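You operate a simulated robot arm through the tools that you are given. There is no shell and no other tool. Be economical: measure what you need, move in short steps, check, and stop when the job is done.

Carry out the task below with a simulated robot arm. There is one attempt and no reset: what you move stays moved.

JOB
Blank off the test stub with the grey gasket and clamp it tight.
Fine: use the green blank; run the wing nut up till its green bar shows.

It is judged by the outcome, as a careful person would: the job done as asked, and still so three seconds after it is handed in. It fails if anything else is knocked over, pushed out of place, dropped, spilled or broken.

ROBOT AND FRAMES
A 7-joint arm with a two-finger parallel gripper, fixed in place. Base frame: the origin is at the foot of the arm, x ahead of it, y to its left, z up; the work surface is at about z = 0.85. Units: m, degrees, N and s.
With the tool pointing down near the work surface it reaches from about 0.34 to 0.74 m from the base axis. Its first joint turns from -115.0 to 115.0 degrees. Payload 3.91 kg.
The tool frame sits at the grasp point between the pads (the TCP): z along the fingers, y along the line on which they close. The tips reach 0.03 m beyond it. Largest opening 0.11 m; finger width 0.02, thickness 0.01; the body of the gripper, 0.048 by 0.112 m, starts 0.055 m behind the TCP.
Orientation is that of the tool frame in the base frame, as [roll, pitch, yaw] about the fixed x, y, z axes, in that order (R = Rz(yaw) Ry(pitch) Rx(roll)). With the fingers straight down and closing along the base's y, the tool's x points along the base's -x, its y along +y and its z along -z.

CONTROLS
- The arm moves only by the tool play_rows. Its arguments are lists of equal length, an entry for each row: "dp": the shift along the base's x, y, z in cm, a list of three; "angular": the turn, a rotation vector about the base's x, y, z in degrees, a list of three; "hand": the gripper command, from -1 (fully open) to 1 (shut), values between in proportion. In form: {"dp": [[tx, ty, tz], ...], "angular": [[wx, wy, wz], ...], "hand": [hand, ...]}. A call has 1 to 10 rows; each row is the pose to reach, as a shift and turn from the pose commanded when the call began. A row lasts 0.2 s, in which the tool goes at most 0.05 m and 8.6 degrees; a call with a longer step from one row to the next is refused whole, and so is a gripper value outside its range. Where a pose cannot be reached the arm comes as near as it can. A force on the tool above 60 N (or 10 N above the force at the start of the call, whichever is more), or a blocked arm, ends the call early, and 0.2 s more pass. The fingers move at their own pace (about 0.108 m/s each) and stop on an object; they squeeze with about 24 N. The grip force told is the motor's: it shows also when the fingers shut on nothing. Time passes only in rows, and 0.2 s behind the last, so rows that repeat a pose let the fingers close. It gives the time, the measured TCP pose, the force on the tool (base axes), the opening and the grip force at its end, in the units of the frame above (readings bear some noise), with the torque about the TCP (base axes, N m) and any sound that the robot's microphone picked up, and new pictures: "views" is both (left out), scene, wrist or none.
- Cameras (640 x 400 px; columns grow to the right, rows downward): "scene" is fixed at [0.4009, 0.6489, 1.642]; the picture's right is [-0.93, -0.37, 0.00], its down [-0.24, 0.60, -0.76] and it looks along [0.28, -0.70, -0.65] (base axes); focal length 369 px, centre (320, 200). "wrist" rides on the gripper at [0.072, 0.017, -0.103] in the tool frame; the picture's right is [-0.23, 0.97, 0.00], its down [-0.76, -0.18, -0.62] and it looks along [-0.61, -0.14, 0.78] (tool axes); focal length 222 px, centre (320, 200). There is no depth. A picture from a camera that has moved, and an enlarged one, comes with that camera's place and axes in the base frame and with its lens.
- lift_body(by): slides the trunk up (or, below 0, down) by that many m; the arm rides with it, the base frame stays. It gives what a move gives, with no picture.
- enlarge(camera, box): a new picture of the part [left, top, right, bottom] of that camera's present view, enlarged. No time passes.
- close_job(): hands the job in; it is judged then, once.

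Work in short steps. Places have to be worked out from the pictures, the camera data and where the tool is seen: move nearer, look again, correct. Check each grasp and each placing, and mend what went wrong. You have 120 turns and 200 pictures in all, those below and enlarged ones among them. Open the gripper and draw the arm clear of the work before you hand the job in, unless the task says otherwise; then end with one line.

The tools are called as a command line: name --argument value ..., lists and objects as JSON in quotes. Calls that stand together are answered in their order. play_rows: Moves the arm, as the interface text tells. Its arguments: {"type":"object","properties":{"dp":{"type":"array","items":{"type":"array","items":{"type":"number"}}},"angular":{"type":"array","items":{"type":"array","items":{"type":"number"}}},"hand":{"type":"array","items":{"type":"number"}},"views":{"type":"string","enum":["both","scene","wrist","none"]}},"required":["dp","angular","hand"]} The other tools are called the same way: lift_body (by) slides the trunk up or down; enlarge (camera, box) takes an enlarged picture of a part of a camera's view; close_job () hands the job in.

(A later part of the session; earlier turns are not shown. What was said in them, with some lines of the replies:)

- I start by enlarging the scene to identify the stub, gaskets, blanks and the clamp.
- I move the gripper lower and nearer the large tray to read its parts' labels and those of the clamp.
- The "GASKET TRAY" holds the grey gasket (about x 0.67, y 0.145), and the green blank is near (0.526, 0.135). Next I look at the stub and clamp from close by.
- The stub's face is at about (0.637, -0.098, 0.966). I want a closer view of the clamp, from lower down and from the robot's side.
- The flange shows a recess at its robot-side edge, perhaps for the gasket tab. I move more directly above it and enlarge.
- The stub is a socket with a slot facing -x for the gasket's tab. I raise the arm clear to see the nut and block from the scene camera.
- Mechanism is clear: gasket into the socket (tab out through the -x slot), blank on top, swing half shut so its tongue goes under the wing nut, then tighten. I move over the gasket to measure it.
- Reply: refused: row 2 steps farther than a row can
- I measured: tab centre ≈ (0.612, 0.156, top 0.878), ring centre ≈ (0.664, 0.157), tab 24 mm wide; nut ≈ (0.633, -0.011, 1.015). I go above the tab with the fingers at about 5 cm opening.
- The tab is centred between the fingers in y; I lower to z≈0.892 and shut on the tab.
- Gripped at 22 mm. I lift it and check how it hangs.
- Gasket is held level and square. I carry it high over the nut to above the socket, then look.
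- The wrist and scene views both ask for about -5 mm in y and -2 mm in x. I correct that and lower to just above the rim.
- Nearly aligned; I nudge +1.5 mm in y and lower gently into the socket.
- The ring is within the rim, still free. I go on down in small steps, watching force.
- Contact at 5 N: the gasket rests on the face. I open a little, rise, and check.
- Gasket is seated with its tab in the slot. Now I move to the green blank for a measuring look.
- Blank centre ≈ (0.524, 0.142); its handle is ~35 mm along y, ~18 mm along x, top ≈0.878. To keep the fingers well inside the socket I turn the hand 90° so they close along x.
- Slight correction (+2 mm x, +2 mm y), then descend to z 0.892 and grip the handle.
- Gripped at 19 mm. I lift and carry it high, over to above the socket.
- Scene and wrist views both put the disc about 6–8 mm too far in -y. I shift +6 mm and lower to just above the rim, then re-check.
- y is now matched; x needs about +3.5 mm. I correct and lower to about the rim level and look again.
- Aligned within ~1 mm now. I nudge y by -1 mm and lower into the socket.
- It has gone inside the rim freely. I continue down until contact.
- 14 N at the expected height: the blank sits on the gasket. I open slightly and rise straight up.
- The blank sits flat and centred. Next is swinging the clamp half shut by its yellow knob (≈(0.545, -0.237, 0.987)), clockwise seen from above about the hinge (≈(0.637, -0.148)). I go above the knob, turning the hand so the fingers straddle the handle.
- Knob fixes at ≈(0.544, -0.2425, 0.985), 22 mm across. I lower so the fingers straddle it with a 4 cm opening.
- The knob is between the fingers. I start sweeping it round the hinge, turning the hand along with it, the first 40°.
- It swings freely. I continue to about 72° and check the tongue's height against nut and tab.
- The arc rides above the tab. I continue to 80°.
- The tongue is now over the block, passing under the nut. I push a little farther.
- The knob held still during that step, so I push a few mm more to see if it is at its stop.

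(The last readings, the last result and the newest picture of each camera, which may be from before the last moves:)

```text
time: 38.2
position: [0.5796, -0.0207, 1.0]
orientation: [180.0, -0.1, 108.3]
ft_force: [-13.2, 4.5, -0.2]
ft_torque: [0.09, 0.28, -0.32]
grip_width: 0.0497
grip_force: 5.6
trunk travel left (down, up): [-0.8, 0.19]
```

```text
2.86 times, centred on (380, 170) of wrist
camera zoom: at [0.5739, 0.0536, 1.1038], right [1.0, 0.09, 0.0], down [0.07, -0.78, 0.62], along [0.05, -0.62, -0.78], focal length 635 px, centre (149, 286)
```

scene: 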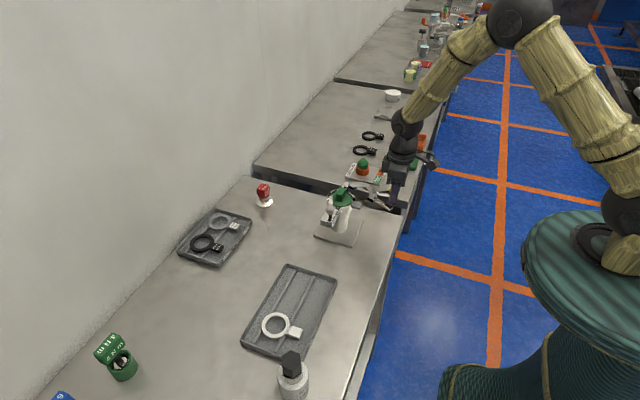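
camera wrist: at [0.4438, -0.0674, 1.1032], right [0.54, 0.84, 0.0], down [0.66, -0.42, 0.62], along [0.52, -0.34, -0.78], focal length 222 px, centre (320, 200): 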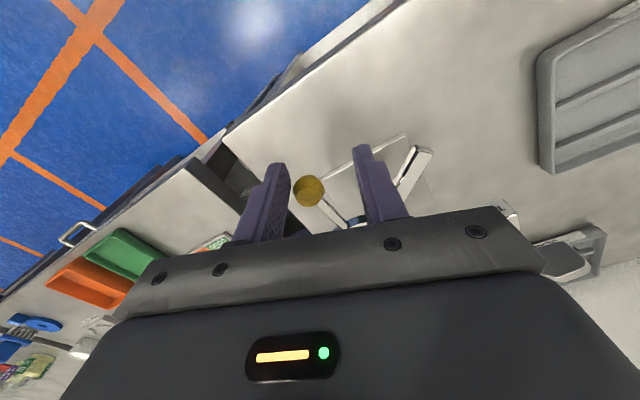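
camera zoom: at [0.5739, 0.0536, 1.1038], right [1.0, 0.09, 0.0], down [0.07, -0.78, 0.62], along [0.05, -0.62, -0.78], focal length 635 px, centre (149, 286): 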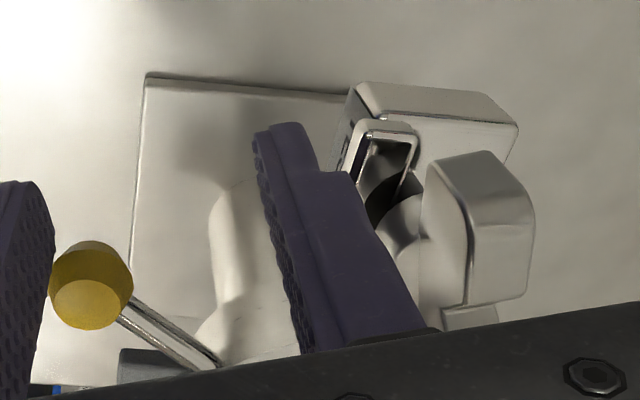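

13 N and no motion: the clamp half is at its stop. I back off and rise to look at it from above.

play_rows --dp '[[-0.6, -0.4, 0], [-1.0, -0.7, 0], [-1.0, -0.7, 4], [-1.0, -0.7, 9], [-1.0, -0.7, 14], [-3, -2, 18]]' --angular '[[0, 0, 4], [0, 0, 6], [0, 0, 6], [0, 0, 6], [0, 0, 6], [0, 0, 14]]' --hand '[0.2, 0.2, 0.2, 0.2, 0.2, 0.2]' --views "wrist"

enlarge --camera "scene" --box '[310, 175, 390, 225]'

enlarge --camera "wrist" --box '[280, 80, 480, 220]'

```text
time: 39.6
position: [0.553, -0.0427, 1.1829]
orientation: [179.9, 0.0, 122.4]
ft_force: [-0.2, -0.4, -0.9]
ft_torque: [0.0, 0.01, -0.01]
grip_width: 0.0445
grip_force: 0.1
trunk travel left (down, up): [-0.8, 0.19]
camera wrist: at [0.5268, 0.0283, 1.2866], right [0.94, 0.33, 0.0], down [0.26, -0.74, 0.62], along [0.21, -0.59, -0.78], focal length 222 px, centre (320, 200)
```

wrist: 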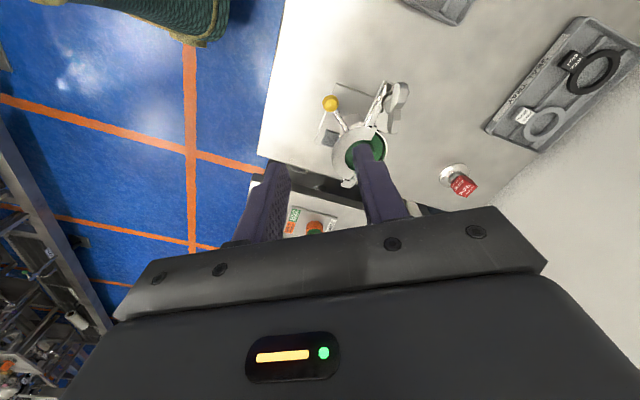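

```text
8.00 times, centred on (350, 200) of scene
camera zoom: at [0.4009, 0.6489, 1.642], right [-0.93, -0.37, 0.0], down [-0.24, 0.6, -0.76], along [0.28, -0.7, -0.65], focal length 2952 px, centre (80, 200)
```

zoom: 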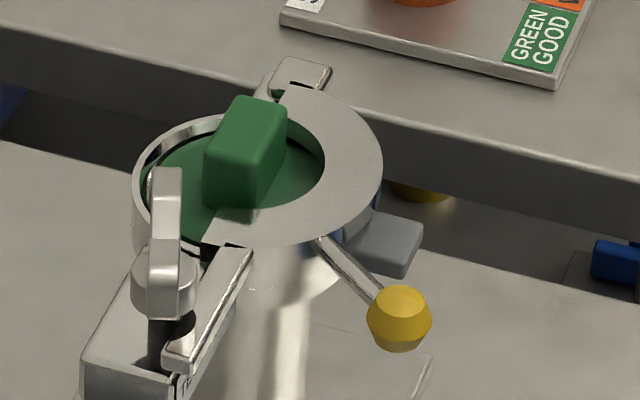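

```text
2.86 times, centred on (380, 150) of wrist
camera zoom: at [0.5268, 0.0283, 1.2866], right [0.94, 0.33, 0.0], down [0.26, -0.74, 0.62], along [0.21, -0.59, -0.78], focal length 635 px, centre (149, 343)
```

zoom: 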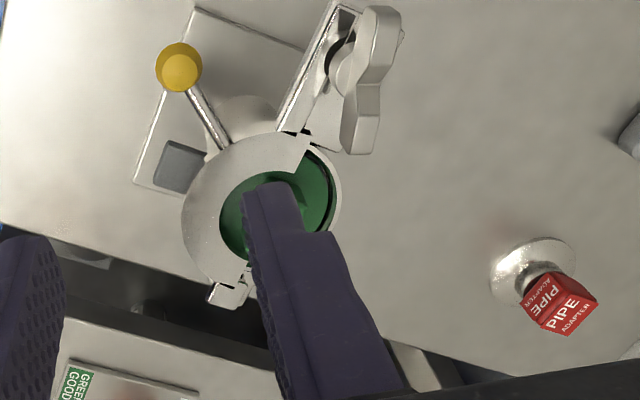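

Clamp is shut with the tongue's fork round the bolt, under the nut. Wing-nut centre is ≈(0.637, -0.014, 1.02), wings lying along ~114°. I go above it with the fingers set to close across the wings.

play_rows --dp '[[4, 1.5, 0], [8.4, 2.9, -1], [8.4, 2.9, -5], [8.4, 2.9, -8]]' --angular '[[0, 0, -4], [0, 0, -8.4], [0, 0, -8.4], [0, 0, -8.4]]' --hand '[0.1, 0.1, 0.1, 0.1]' --views "wrist"

enlarge --camera "wrist" --box '[240, 100, 400, 220]'

enlarge --camera "scene" --box '[305, 175, 385, 225]'

```text
time: 40.6
position: [0.6378, -0.0138, 1.098]
orientation: [-179.9, 0.0, 113.9]
ft_force: [0.3, -0.2, -0.3]
ft_torque: [0.0, 0.04, -0.03]
grip_width: 0.0497
grip_force: 0.1
trunk travel left (down, up): [-0.8, 0.19]
camera wrist: at [0.624, 0.0601, 1.2017], right [0.98, 0.19, 0.0], down [0.15, -0.77, 0.62], along [0.12, -0.61, -0.78], focal length 222 px, centre (320, 200)
```

wrist: 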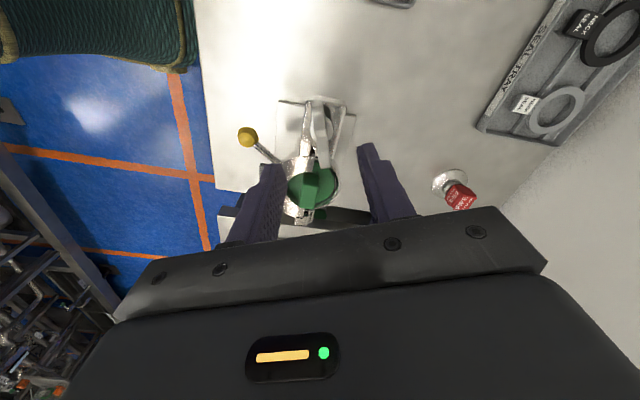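

```text
3.33 times, centred on (320, 160) of wrist
camera zoom: at [0.624, 0.0601, 1.2017], right [0.98, 0.19, 0.0], down [0.15, -0.77, 0.62], along [0.12, -0.61, -0.78], focal length 740 px, centre (320, 333)
```

zoom: 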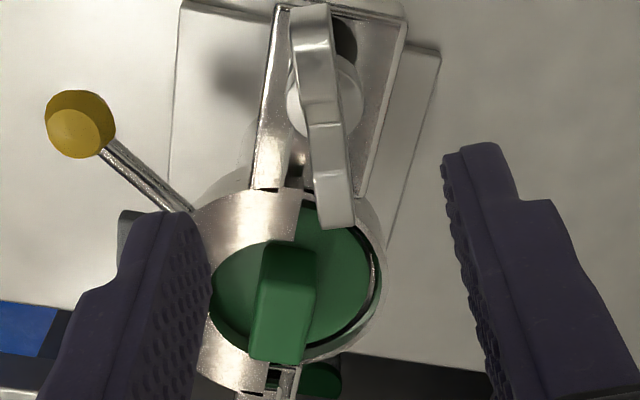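

```text
8.00 times, centred on (345, 200) of scene
camera zoom: at [0.4009, 0.6489, 1.642], right [-0.93, -0.37, 0.0], down [-0.24, 0.6, -0.76], along [0.28, -0.7, -0.65], focal length 2952 px, centre (120, 200)
```

zoom: 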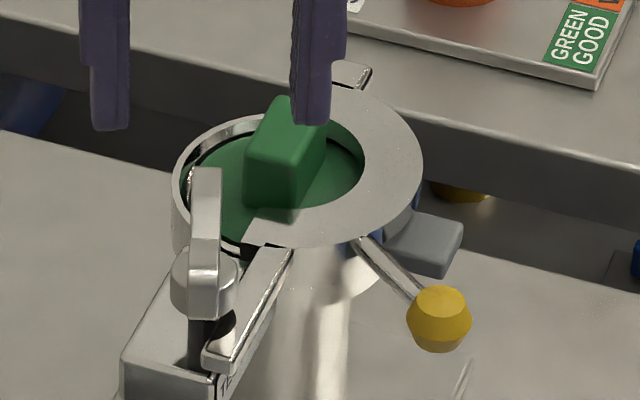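

Nut axis ≈(0.639, -0.0125), wing along ~109°. I align, lower so the tips are just above the collar, and grip the wings.

play_rows --dp '[[0.12, 0.1, -3], [0.12, 0.1, -6], [0.12, 0.1, -6], [0.12, 0.1, -6], [0.12, 0.1, -6]]' --angular '[[0, 0, -5], [0, 0, -5], [0, 0, -5], [0, 0, -5], [0, 0, -5]]' --hand '[0.1, 0.1, 1, 1, 1]' --views "none"

enlarge --camera "wrist" --box '[240, 100, 400, 220]'

enlarge --camera "scene" --box '[305, 175, 385, 225]'

```text
time: 41.8
position: [0.6393, -0.0136, 1.0397]
orientation: [-179.8, -0.1, 109.0]
ft_force: [-0.7, -1.0, -4.6]
ft_torque: [-0.51, -0.3, 0.0]
grip_width: 0.0098
grip_force: 45.1
trunk travel left (down, up): [-0.8, 0.19]
```

```text
3.33 times, centred on (320, 160) of wrist
camera zoom: at [0.6307, 0.0616, 1.1424], right [0.99, 0.1, 0.0], down [0.08, -0.78, 0.62], along [0.06, -0.62, -0.78], focal length 740 px, centre (320, 333)
```

zoom: 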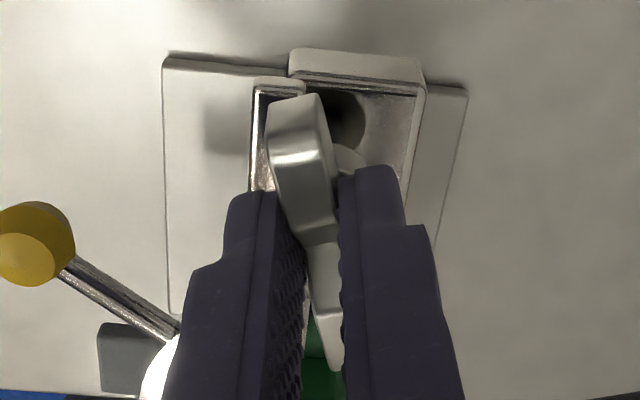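

```text
8.00 times, centred on (345, 200) of scene
camera zoom: at [0.4009, 0.6489, 1.642], right [-0.93, -0.37, 0.0], down [-0.24, 0.6, -0.76], along [0.28, -0.7, -0.65], focal length 2952 px, centre (120, 200)
```

zoom: 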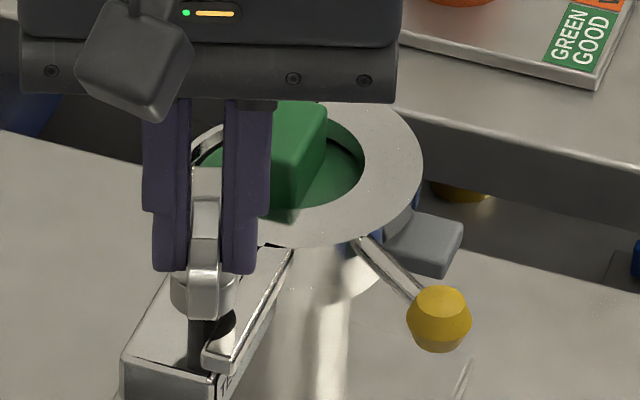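

Gripped across the wings (10 mm). I turn clockwise (from above) by 40° as a test.

play_rows --dp '[[0, 0, 0], [0, 0, 0], [0, 0, 0], [0, 0, 0], [0, 0, 0]]' --angular '[[0, 0, -8], [0, 0, -16], [0, 0, -24], [0, 0, -32], [0, 0, -40]]' --hand '[1, 1, 1, 1, 1]' --views "none"

enlarge --camera "wrist" --box '[240, 100, 400, 220]'

enlarge --camera "scene" --box '[305, 175, 385, 225]'

```text
time: 43.0
position: [0.6416, -0.0132, 1.0391]
orientation: [-180.0, 0.0, 69.0]
ft_force: [18.6, -1.1, -11.0]
ft_torque: [-0.16, -0.4, 0.1]
grip_width: 0.01
grip_force: 44.9
trunk travel left (down, up): [-0.8, 0.19]
```

```text
3.33 times, centred on (320, 160) of wrist
camera zoom: at [0.6833, 0.0489, 1.1425], right [0.83, -0.56, 0.0], down [-0.44, -0.65, 0.62], along [-0.35, -0.52, -0.78], focal length 740 px, centre (320, 333)
```

zoom: 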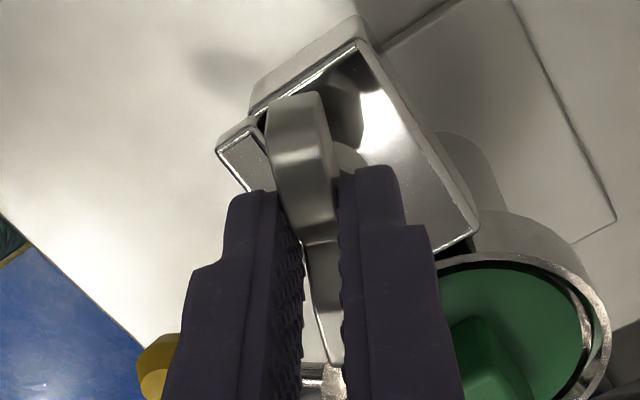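

```text
8.00 times, centred on (345, 200) of scene
camera zoom: at [0.4009, 0.6489, 1.642], right [-0.93, -0.37, 0.0], down [-0.24, 0.6, -0.76], along [0.28, -0.7, -0.65], focal length 2952 px, centre (120, 200)
```

zoom: 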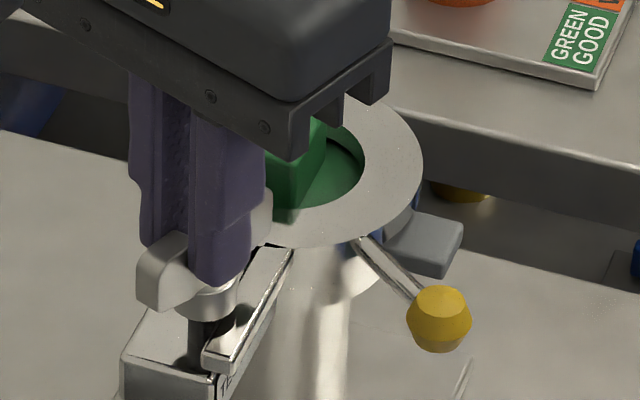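

The nut turns with the hand and pulls downward (tightening). I relieve the side load (+3 mm x) and the pull (-1.5 mm z) and continue another 40°.

play_rows --dp '[[0.25, 0, -0.08], [0.3, 0, -0.1], [0.3, 0, -0.13], [0.3, 0, -0.16], [0.3, 0, -0.2]]' --angular '[[0, 0, -8], [0, 0, -16], [0, 0, -24], [0, 0, -32], [0, 0, -40]]' --hand '[1, 1, 1, 1, 1]' --views "none"

enlarge --camera "scene" --box '[305, 175, 385, 225]'

```text
time: 44.2
position: [0.6447, -0.0151, 1.0387]
orientation: [179.8, -0.1, 28.8]
ft_force: [24.9, -11.1, 15.2]
ft_torque: [-0.73, 0.5, 0.13]
grip_width: 0.0098
grip_force: 44.9
trunk travel left (down, up): [-0.8, 0.19]
```

```text
8.00 times, centred on (345, 200) of scene
camera zoom: at [0.4009, 0.6489, 1.642], right [-0.93, -0.37, 0.0], down [-0.24, 0.6, -0.76], along [0.28, -0.7, -0.65], focal length 2952 px, centre (120, 200)
```

zoom: 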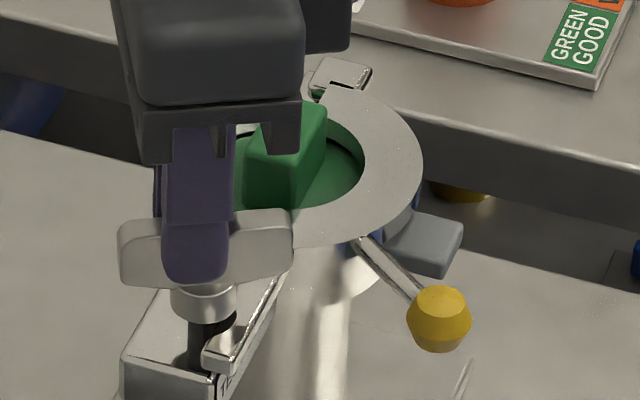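

The side load persists: the nut axis is nearer (0.645, -0.015). I recentre on the measured position and continue turning.

play_rows --dp '[[0.3, -0.25, 0.15], [0.3, -0.25, 0.15], [0.3, -0.25, 0.15], [0.3, -0.25, 0.15], [0.3, -0.25, 0.15]]' --angular '[[0, 0, -4], [0, 0, -12], [0, 0, -20], [0, 0, -28], [0, 0, -36]]' --hand '[1, 1, 1, 1, 1]' --views "none"

enlarge --camera "scene" --box '[305, 175, 385, 225]'

enlarge --camera "wrist" --box '[240, 100, 400, 220]'

```text
time: 45.4
position: [0.6462, -0.018, 1.0399]
orientation: [179.9, -0.1, -7.3]
ft_force: [15.3, -12.1, 7.5]
ft_torque: [-0.34, -0.68, 0.04]
grip_width: 0.0097
grip_force: 44.5
trunk travel left (down, up): [-0.8, 0.19]
```

```text
8.00 times, centred on (345, 200) of scene
camera zoom: at [0.4009, 0.6489, 1.642], right [-0.93, -0.37, 0.0], down [-0.24, 0.6, -0.76], along [0.28, -0.7, -0.65], focal length 2952 px, centre (120, 200)
```

zoom: 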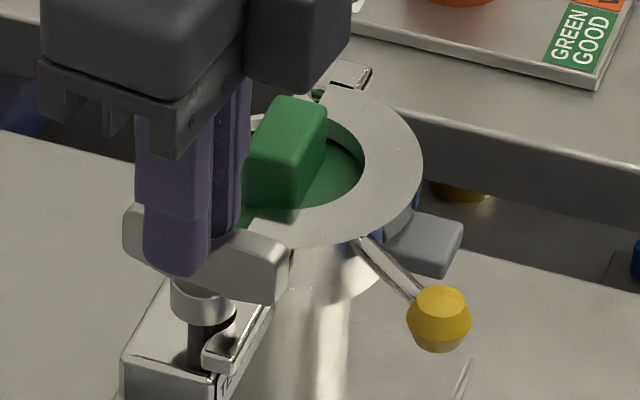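

```text
3.33 times, centred on (320, 160) of wrist
camera zoom: at [0.7144, -0.0435, 1.1425], right [-0.35, -0.94, 0.0], down [-0.73, 0.27, 0.62], along [-0.58, 0.22, -0.78], focal length 740 px, centre (320, 333)
```

zoom: 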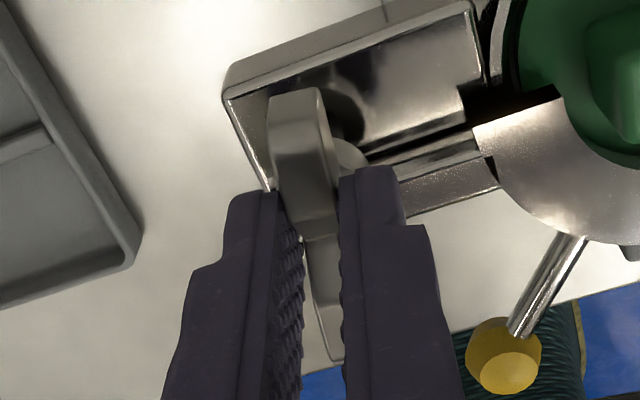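

About 115° turned so far, the nut creeping down. I recentre and turn on while the wrist allows.

play_rows --dp '[[0.1, -0.1, 0.05], [0.15, -0.15, 0.05], [0.15, -0.15, 0.05], [0.15, -0.15, 0.05], [0.15, -0.15, 0.05], [0.15, -0.15, 0.05]]' --angular '[[0, 0, -8], [0, 0, -16], [0, 0, -24], [0, 0, -32], [0, 0, -40], [0, 0, -48]]' --hand '[1, 1, 1, 1, 1, 1]' --views "none"

enlarge --camera "scene" --box '[305, 175, 385, 225]'

```text
time: 46.4
position: [0.6365, -0.0157, 1.0333]
orientation: [-178.9, 3.0, -38.7]
ft_force: [-7.9, -11.8, 6.6]
ft_torque: [-1.03, 0.89, -0.06]
grip_width: 0.0101
grip_force: 44.6
out of reach, approached as far as the arm can: row 5
trunk travel left (down, up): [-0.8, 0.19]
stopped in row 5: the force on the tool passed its limit (the readings are from after the stop); the commanded pose is now the measured one
```

```text
8.00 times, centred on (345, 200) of scene
camera zoom: at [0.4009, 0.6489, 1.642], right [-0.93, -0.37, 0.0], down [-0.24, 0.6, -0.76], along [0.28, -0.7, -0.65], focal length 2952 px, centre (120, 200)
```

zoom: 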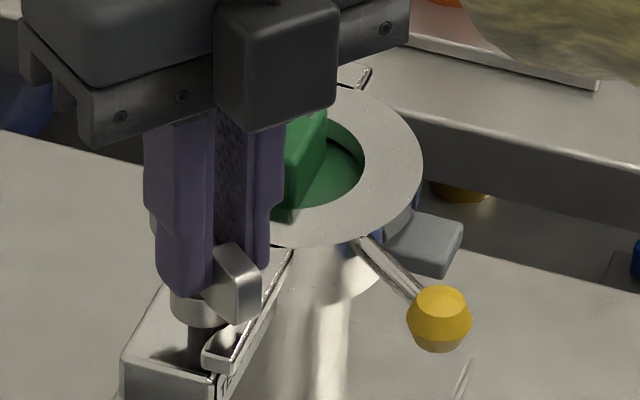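

The wrist's limit is near yaw -35. I release, rise straight, and look at the nut.

play_rows --dp '[[0, 0, 0], [0, 0, 0], [0, 0, 2], [0, 0, 5], [-1, 3, 9]]' --angular '[[0, 0, 0], [0, 0, 0], [0, 0, 0], [0, 0, 8], [0, 0, 16]]' --hand '[0.3, 0.3, 0.3, 0.3, 0.3]' --views "none"

enlarge --camera "scene" --box '[317, 185, 365, 225]'

enlarge --camera "wrist" --box '[240, 60, 400, 200]'

```text
refused: row 5 steps farther than a row can; nothing moved
```

```text
10.00 times, centred on (341, 205) of scene
camera zoom: at [0.4009, 0.6489, 1.642], right [-0.93, -0.37, 0.0], down [-0.24, 0.6, -0.76], along [0.28, -0.7, -0.65], focal length 3690 px, centre (110, 150)
```

zoom: 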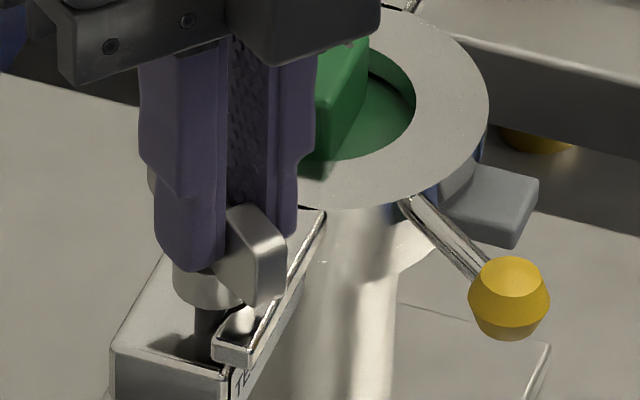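

```text
2.86 times, centred on (320, 130) of wrist
camera zoom: at [0.6853, -0.0784, 1.1322], right [-0.79, -0.62, -0.01], down [-0.46, 0.59, 0.66], along [-0.41, 0.53, -0.75], focal length 635 px, centre (320, 400)
```

zoom: 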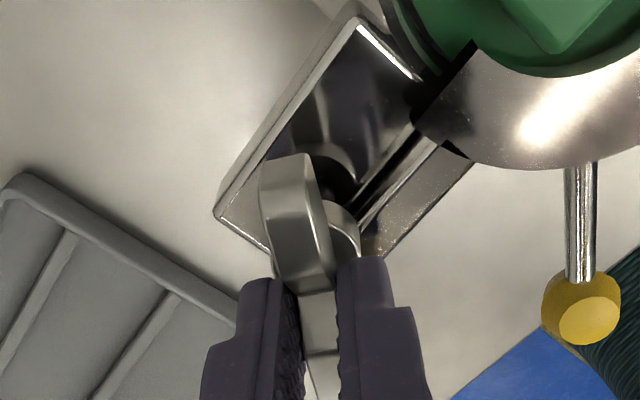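

play_rows --dp '[[0, 0, 0], [0, 0, 0], [0, 0, 2], [0, 0, 5], [0, 0, 8], [0, 2, 10], [0, 5, 12], [0, 5, 12]]' --angular '[[0, 0, 0], [0, 0, 0], [0, 0, 0], [0, 0, 6], [0, 0, 12], [0, 0, 18], [0, 0, 26], [0, 0, 34]]' --hand '[0.3, 0.3, 0.3, 0.3, 0.3, 0.3, 0.3, 0.3]' --views "none"

enlarge --camera "scene" --box '[317, 185, 365, 225]'

enlarge --camera "wrist" --box '[240, 60, 400, 200]'

```text
time: 48.2
position: [0.6394, 0.0363, 1.1531]
orientation: [-178.5, 3.2, -4.3]
ft_force: [-0.5, -0.8, 0.2]
ft_torque: [0.01, 0.02, 0.03]
grip_width: 0.0384
grip_force: 0.0
trunk travel left (down, up): [-0.8, 0.19]
```

```text
10.00 times, centred on (341, 205) of scene
camera zoom: at [0.4009, 0.6489, 1.642], right [-0.93, -0.37, 0.0], down [-0.24, 0.6, -0.76], along [0.28, -0.7, -0.65], focal length 3690 px, centre (110, 150)
```

zoom: 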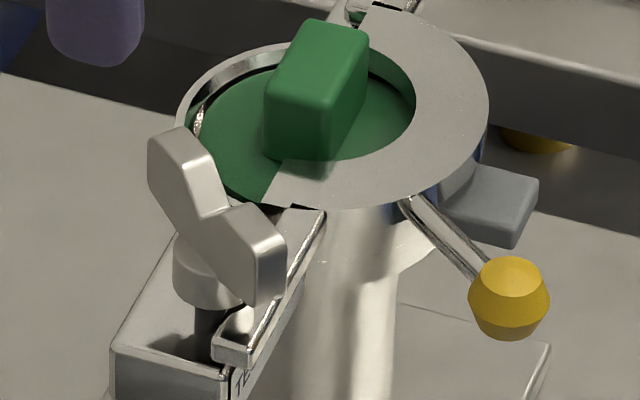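

```text
2.86 times, centred on (320, 130) of wrist
camera zoom: at [0.7156, 0.0123, 1.2516], right [-0.3, -0.95, -0.01], down [-0.71, 0.22, 0.67], along [-0.63, 0.21, -0.74], focal length 635 px, centre (320, 400)
```

zoom: 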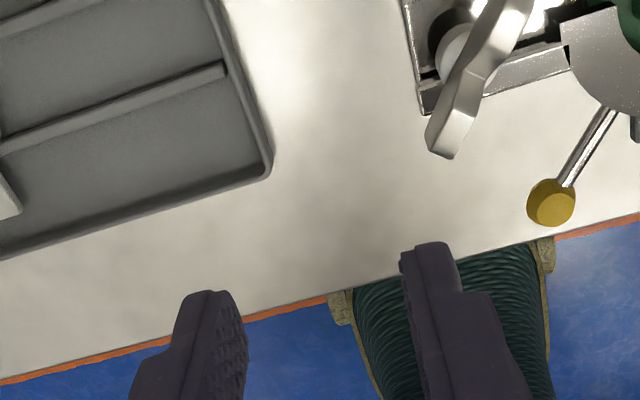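

Nut has dropped ~3–4 mm in 150°; the gap to the tongue is a few mm more. I straighten the slight tilt, turn the hand back ~147° and return above the nut.

play_rows --dp '[[0, 0, 0], [0, 0, 0]]' --angular '[[-1.7, -3.1, 0], [-1.7, -3.1, 0]]' --hand '[0.1, 0.1]' --views "none"

play_rows --dp '[[0, 0, 0], [0, 0, 0], [0, 0, 0], [0, 0, 0], [0, 0, 0], [0, 0, 0], [0, 0, 0], [0, 0, 0], [0, 0, 0], [0, 0, 0]]' --angular '[[0, 0, 8.5], [0, 0, 17], [0, 0, 25.5], [0, 0, 34], [0, 0, 42.5], [0, 0, 51], [0, 0, 59.5], [0, 0, 68], [0, 0, 76.5], [0, 0, 85]]' --hand '[0.1, 0.1, 0.1, 0.1, 0.1, 0.1, 0.1, 0.1, 0.1, 0.1]' --views "none"

play_rows --dp '[[0, 0, 0], [0, -1, 0], [0, -2, 0], [0, -3, -1], [0, -4, -2], [0, -5, -3], [0, -5, -5], [0, -5, -5]]' --angular '[[0, 0, 8], [0, 0, 16], [0, 0, 24], [0, 0, 32], [0, 0, 40], [0, 0, 48], [0, 0, 56], [0, 0, 62]]' --hand '[0.1, 0.1, 0.1, 0.1, 0.1, 0.1, 0.1, 0.1]' --views "none"

enlarge --camera "wrist" --box '[240, 100, 400, 220]'

enlarge --camera "scene" --box '[305, 175, 385, 225]'

```text
time: 48.8
position: [0.6393, 0.0368, 1.1524]
orientation: [180.0, 0.0, -4.4]
ft_force: [0.7, 0.7, 0.1]
ft_torque: [-0.06, -0.01, -0.05]
grip_width: 0.0495
grip_force: 0.1
trunk travel left (down, up): [-0.8, 0.19]
```

```text
time: 51.0
position: [0.6394, 0.0387, 1.1516]
orientation: [180.0, -0.1, 80.7]
ft_force: [-1.3, -0.2, -0.1]
ft_torque: [-0.03, 0.0, 0.02]
grip_width: 0.0491
grip_force: 0.1
trunk travel left (down, up): [-0.8, 0.19]
```

```text
time: 52.8
position: [0.6391, -0.0142, 1.1018]
orientation: [-180.0, -0.1, 142.7]
ft_force: [-0.8, 0.6, 0.5]
ft_torque: [0.01, 0.0, 0.05]
grip_width: 0.0496
grip_force: 0.1
trunk travel left (down, up): [-0.8, 0.19]
```

```text
3.33 times, centred on (320, 160) of wrist
camera zoom: at [0.5916, 0.045, 1.2053], right [0.77, 0.64, 0.0], down [0.5, -0.6, 0.62], along [0.39, -0.48, -0.78], focal length 740 px, centre (320, 333)
```

zoom: 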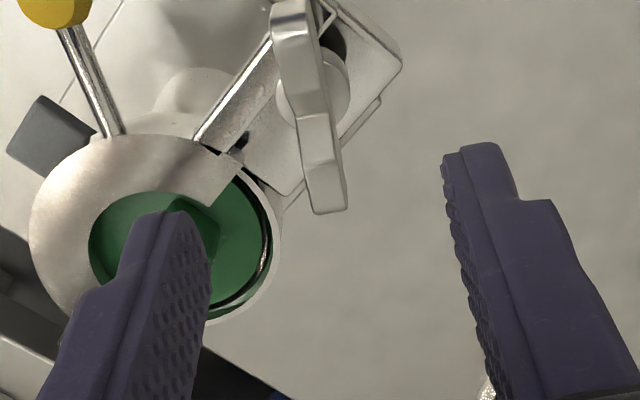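

```text
8.00 times, centred on (345, 200) of scene
camera zoom: at [0.4009, 0.6489, 1.642], right [-0.93, -0.37, 0.0], down [-0.24, 0.6, -0.76], along [0.28, -0.7, -0.65], focal length 2952 px, centre (120, 200)
```

zoom: 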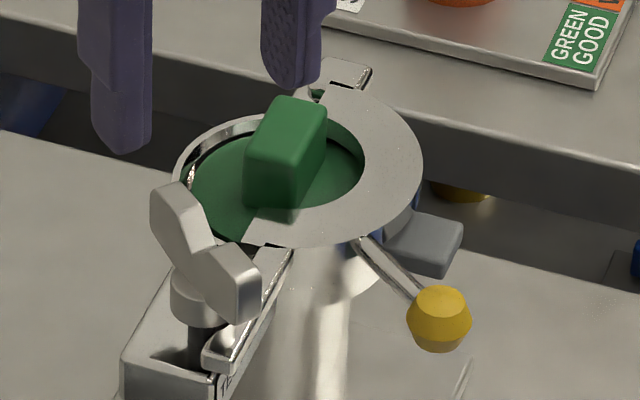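

Wing now along ~138.5°, centre ≈(0.638, -0.0155). I align, lower and grip again.

play_rows --dp '[[0, -0.15, -3], [0, -0.15, -6.5], [0, -0.15, -6.5], [0, -0.15, -6.5], [0, -0.15, -6.5]]' --angular '[[0, 0, -4.3], [0, 0, -4.3], [0, 0, -4.3], [0, 0, -4.3], [0, 0, -4.3]]' --hand '[0.1, 0.1, 1, 1, 1]' --views "none"

play_rows --dp '[[0, 0, 0], [0, 0, 0], [0, 0, 0], [0, 0, -0.05], [0, 0, -0.05], [0, 0, -0.1]]' --angular '[[0, 0, -8], [0, 0, -16], [0, 0, -24], [0, 0, -32], [0, 0, -40], [0, 0, -48]]' --hand '[1, 1, 1, 1, 1, 1]' --views "none"

enlarge --camera "scene" --box '[305, 175, 385, 225]'

```text
time: 54.0
position: [0.6384, -0.016, 1.0355]
orientation: [-179.7, -0.2, 138.2]
ft_force: [-7.2, -5.9, -8.1]
ft_torque: [-0.84, -0.93, -0.02]
grip_width: 0.0102
grip_force: 44.9
trunk travel left (down, up): [-0.8, 0.19]
```

```text
time: 55.4
position: [0.6398, -0.0154, 1.0348]
orientation: [-179.8, -0.2, 90.1]
ft_force: [0.1, -7.0, -15.4]
ft_torque: [0.59, -0.11, 0.03]
grip_width: 0.0098
grip_force: 45.3
trunk travel left (down, up): [-0.8, 0.19]
```

```text
8.00 times, centred on (345, 200) of scene
camera zoom: at [0.4009, 0.6489, 1.642], right [-0.93, -0.37, 0.0], down [-0.24, 0.6, -0.76], along [0.28, -0.7, -0.65], focal length 2952 px, centre (120, 200)
```

zoom: 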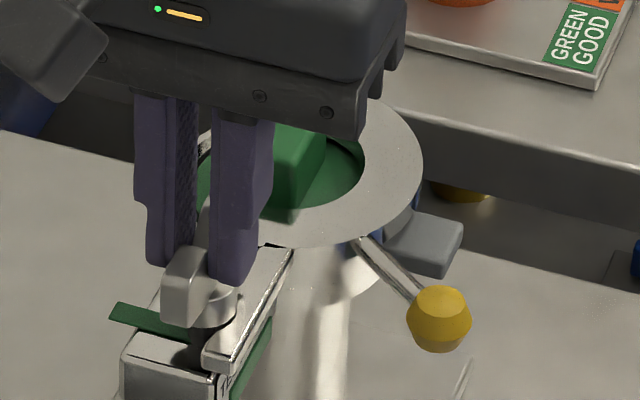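

A green bar has popped out at the block. I stop turning, release, rise and check.

play_rows --dp '[[0, 0, 0], [0, 0, 0], [0, 0, 2], [0, 0, 6], [0, 0, 10], [-2, 3, 13]]' --angular '[[0, 0, 0], [0, 0, 0], [0, 0, 0], [0, 0, 0], [0, 0, 0], [0, 0, 0]]' --hand '[0.3, 0.3, 0.3, 0.3, 0.3, 0.3]' --views "scene"

enlarge --camera "scene" --box '[317, 185, 365, 225]'

enlarge --camera "wrist" --box '[220, 60, 400, 200]'

```text
time: 56.8
position: [0.617, 0.0174, 1.1662]
orientation: [-180.0, -0.1, 90.2]
ft_force: [-0.4, 0.3, 1.0]
ft_torque: [0.01, 0.0, -0.01]
grip_width: 0.0385
grip_force: 0.0
trunk travel left (down, up): [-0.8, 0.19]
```

scene: 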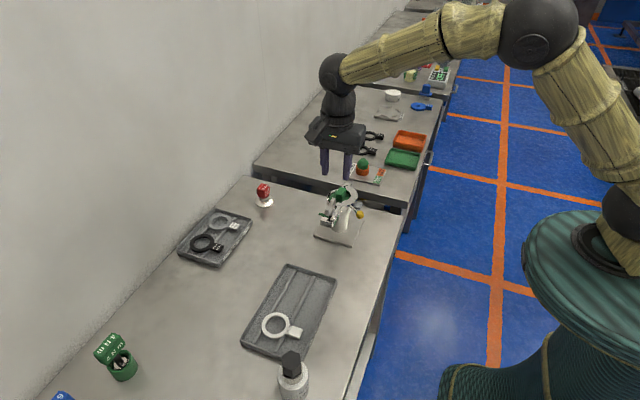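

```text
10.00 times, centred on (341, 205) of scene
camera zoom: at [0.4009, 0.6489, 1.642], right [-0.93, -0.37, 0.0], down [-0.24, 0.6, -0.76], along [0.28, -0.7, -0.65], focal length 3690 px, centre (110, 150)
```

zoom: 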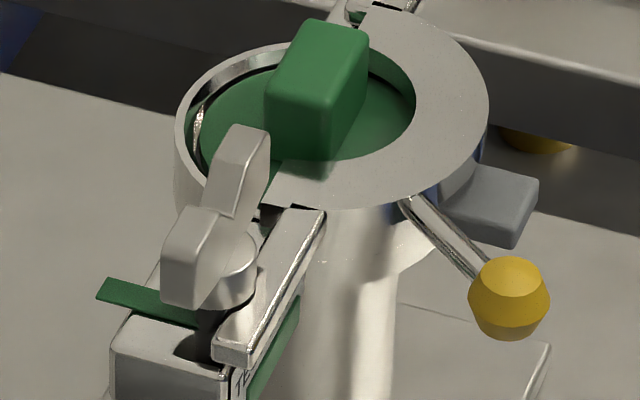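

```text
2.86 times, centred on (310, 130) of wrist
camera zoom: at [0.6336, 0.0902, 1.2695], right [0.97, -0.22, 0.0], down [-0.17, -0.76, 0.62], along [-0.14, -0.61, -0.78], focal length 635 px, centre (349, 400)
```

zoom: 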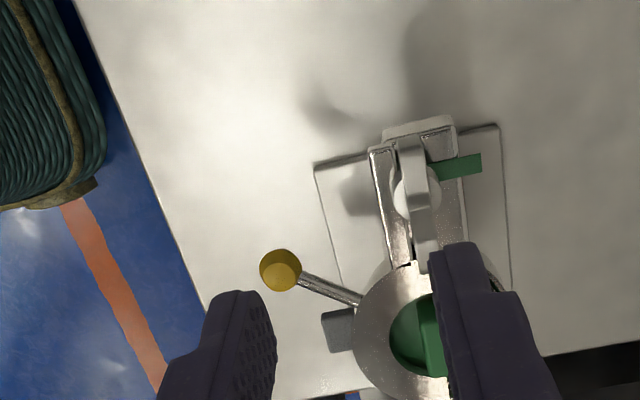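

The green bar stands out clear beside the nut. I draw the arm up and away, open, and verify that it stays shown.

play_rows --dp '[[-2, 4, 3], [-4, 8, 6], [-6, 12, 9], [-8, 16, 12], [-10, 19, 14], [-10, 19, 14], [-10, 19, 14], [-10, 19, 14], [-10, 19, 14], [-10, 19, 14]]' --angular '[[0, 0, 0], [0, 0, 0], [0, 0, 0], [0, 0, 0], [0, 0, 0], [0, 0, 0], [0, 0, 0], [0, 0, 0], [0, 0, 0], [0, 0, 0]]' --hand '[0, -0.5, -1, -1, -1, -1, -1, -1, -1, -1]' --views "both"

enlarge --camera "scene" --box '[305, 175, 385, 225]'

enlarge --camera "scene" --box '[326, 196, 350, 220]'

```text
refused: row 1 steps farther than a row can; nothing moved
```

```text
8.00 times, centred on (345, 200) of scene
camera zoom: at [0.4009, 0.6489, 1.642], right [-0.93, -0.37, 0.0], down [-0.24, 0.6, -0.76], along [0.28, -0.7, -0.65], focal length 2952 px, centre (120, 200)
```

zoom: 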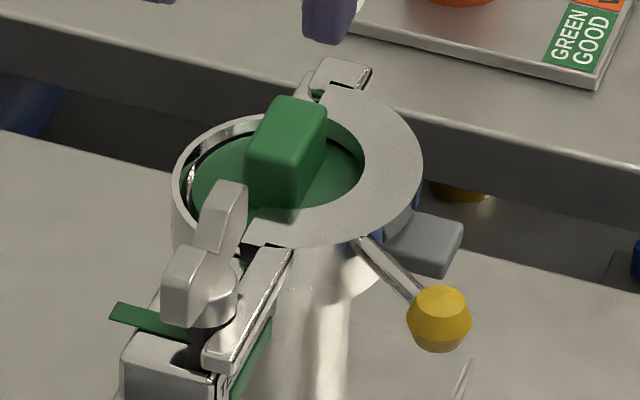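

```text
16.00 times, centred on (338, 208) of scene
camera zoom: at [0.4009, 0.6489, 1.642], right [-0.93, -0.37, 0.0], down [-0.24, 0.6, -0.76], along [0.28, -0.7, -0.65], focal length 5905 px, centre (32, 72)
```

zoom: 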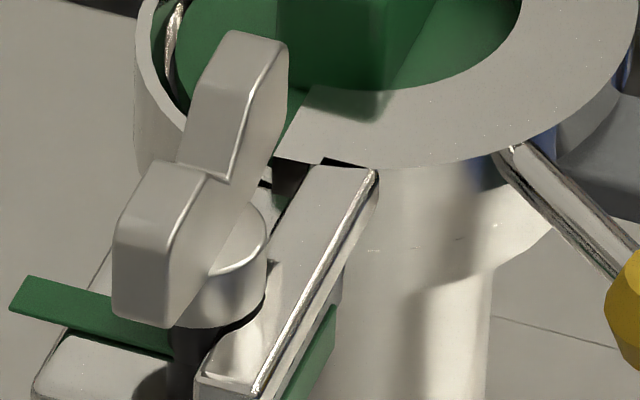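

play_rows --dp '[[-2, 3, 2], [-4, 6, 4], [-6, 9, 6], [-8, 12, 8], [-10, 15, 10], [-10, 15, 10], [-10, 15, 10], [-10, 15, 10], [-10, 15, 10], [-10, 15, 10]]' --angular '[[0, 0, 0], [0, 0, 0], [0, 0, 0], [0, 0, 0], [0, 0, 0], [0, 0, 0], [0, 0, 0], [0, 0, 0], [0, 0, 0], [0, 0, 0]]' --hand '[0, -0.5, -1, -1, -1, -1, -1, -1, -1, -1]' --views "both"

enlarge --camera "scene" --box '[305, 175, 385, 225]'

enlarge --camera "wrist" --box '[260, 60, 420, 200]'

```text
time: 59.0
position: [0.5191, 0.1656, 1.2654]
orientation: [-180.0, 0.0, 90.2]
ft_force: [0.3, 0.8, 0.8]
ft_torque: [0.02, 0.01, 0.02]
grip_width: 0.11
grip_force: 0.2
trunk travel left (down, up): [-0.8, 0.19]
camera wrist: at [0.5351, 0.2389, 1.3691], right [0.97, -0.22, 0.0], down [-0.17, -0.76, 0.62], along [-0.14, -0.61, -0.78], focal length 222 px, centre (320, 200)
```

scene: 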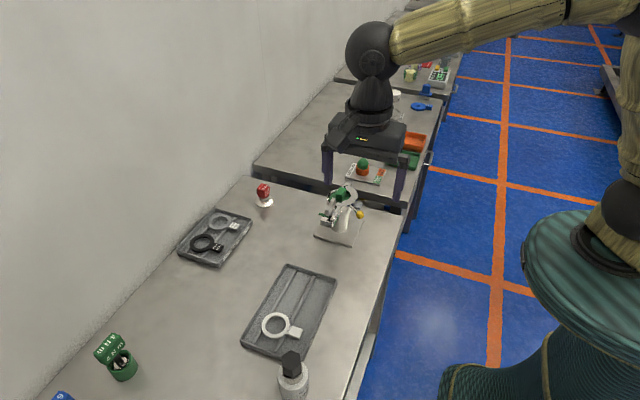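
wrist: 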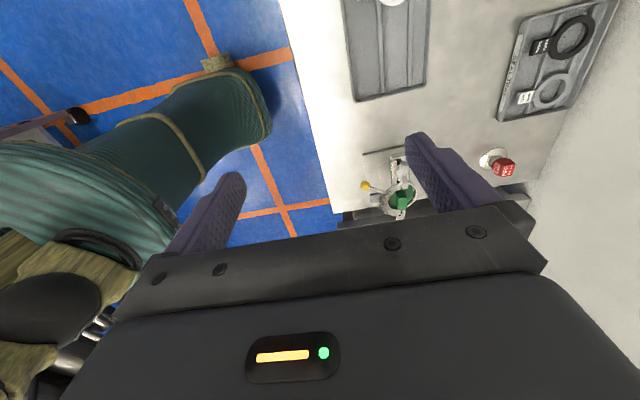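

```text
8.00 times, centred on (345, 200) of scene
camera zoom: at [0.4009, 0.6489, 1.642], right [-0.93, -0.37, 0.0], down [-0.24, 0.6, -0.76], along [0.28, -0.7, -0.65], focal length 2952 px, centre (120, 200)
```

zoom: 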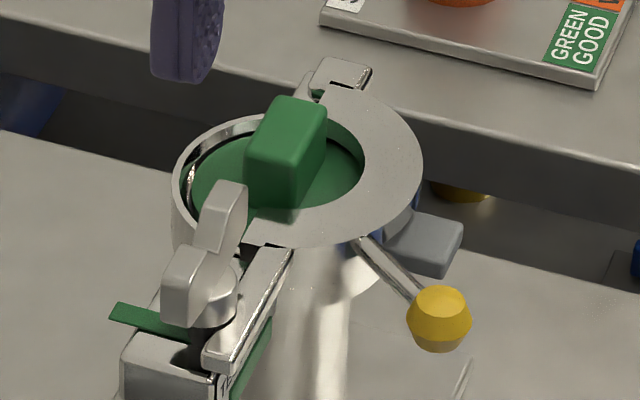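

```text
2.86 times, centred on (340, 130) of wrist
camera zoom: at [0.5351, 0.2389, 1.3691], right [0.97, -0.22, 0.0], down [-0.17, -0.76, 0.62], along [-0.14, -0.61, -0.78], focal length 635 px, centre (263, 400)
```

zoom: 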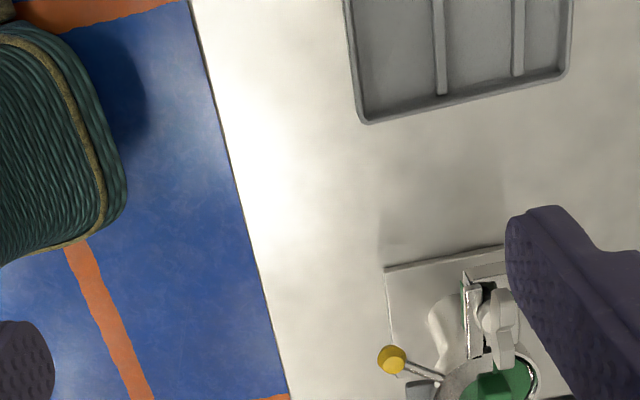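

The gasket, blank and clamp are in place, the green bar still shows after the pause, and nothing else has moved. I hand in the job.

close_job

```text
The job is handed in.
```

The test stub is blanked off with the grey gasket and the green blank, and the clamp is shut. I ran the wing nut up until its green bar showed, and the bar was still showing about two seconds later when I handed the job in.
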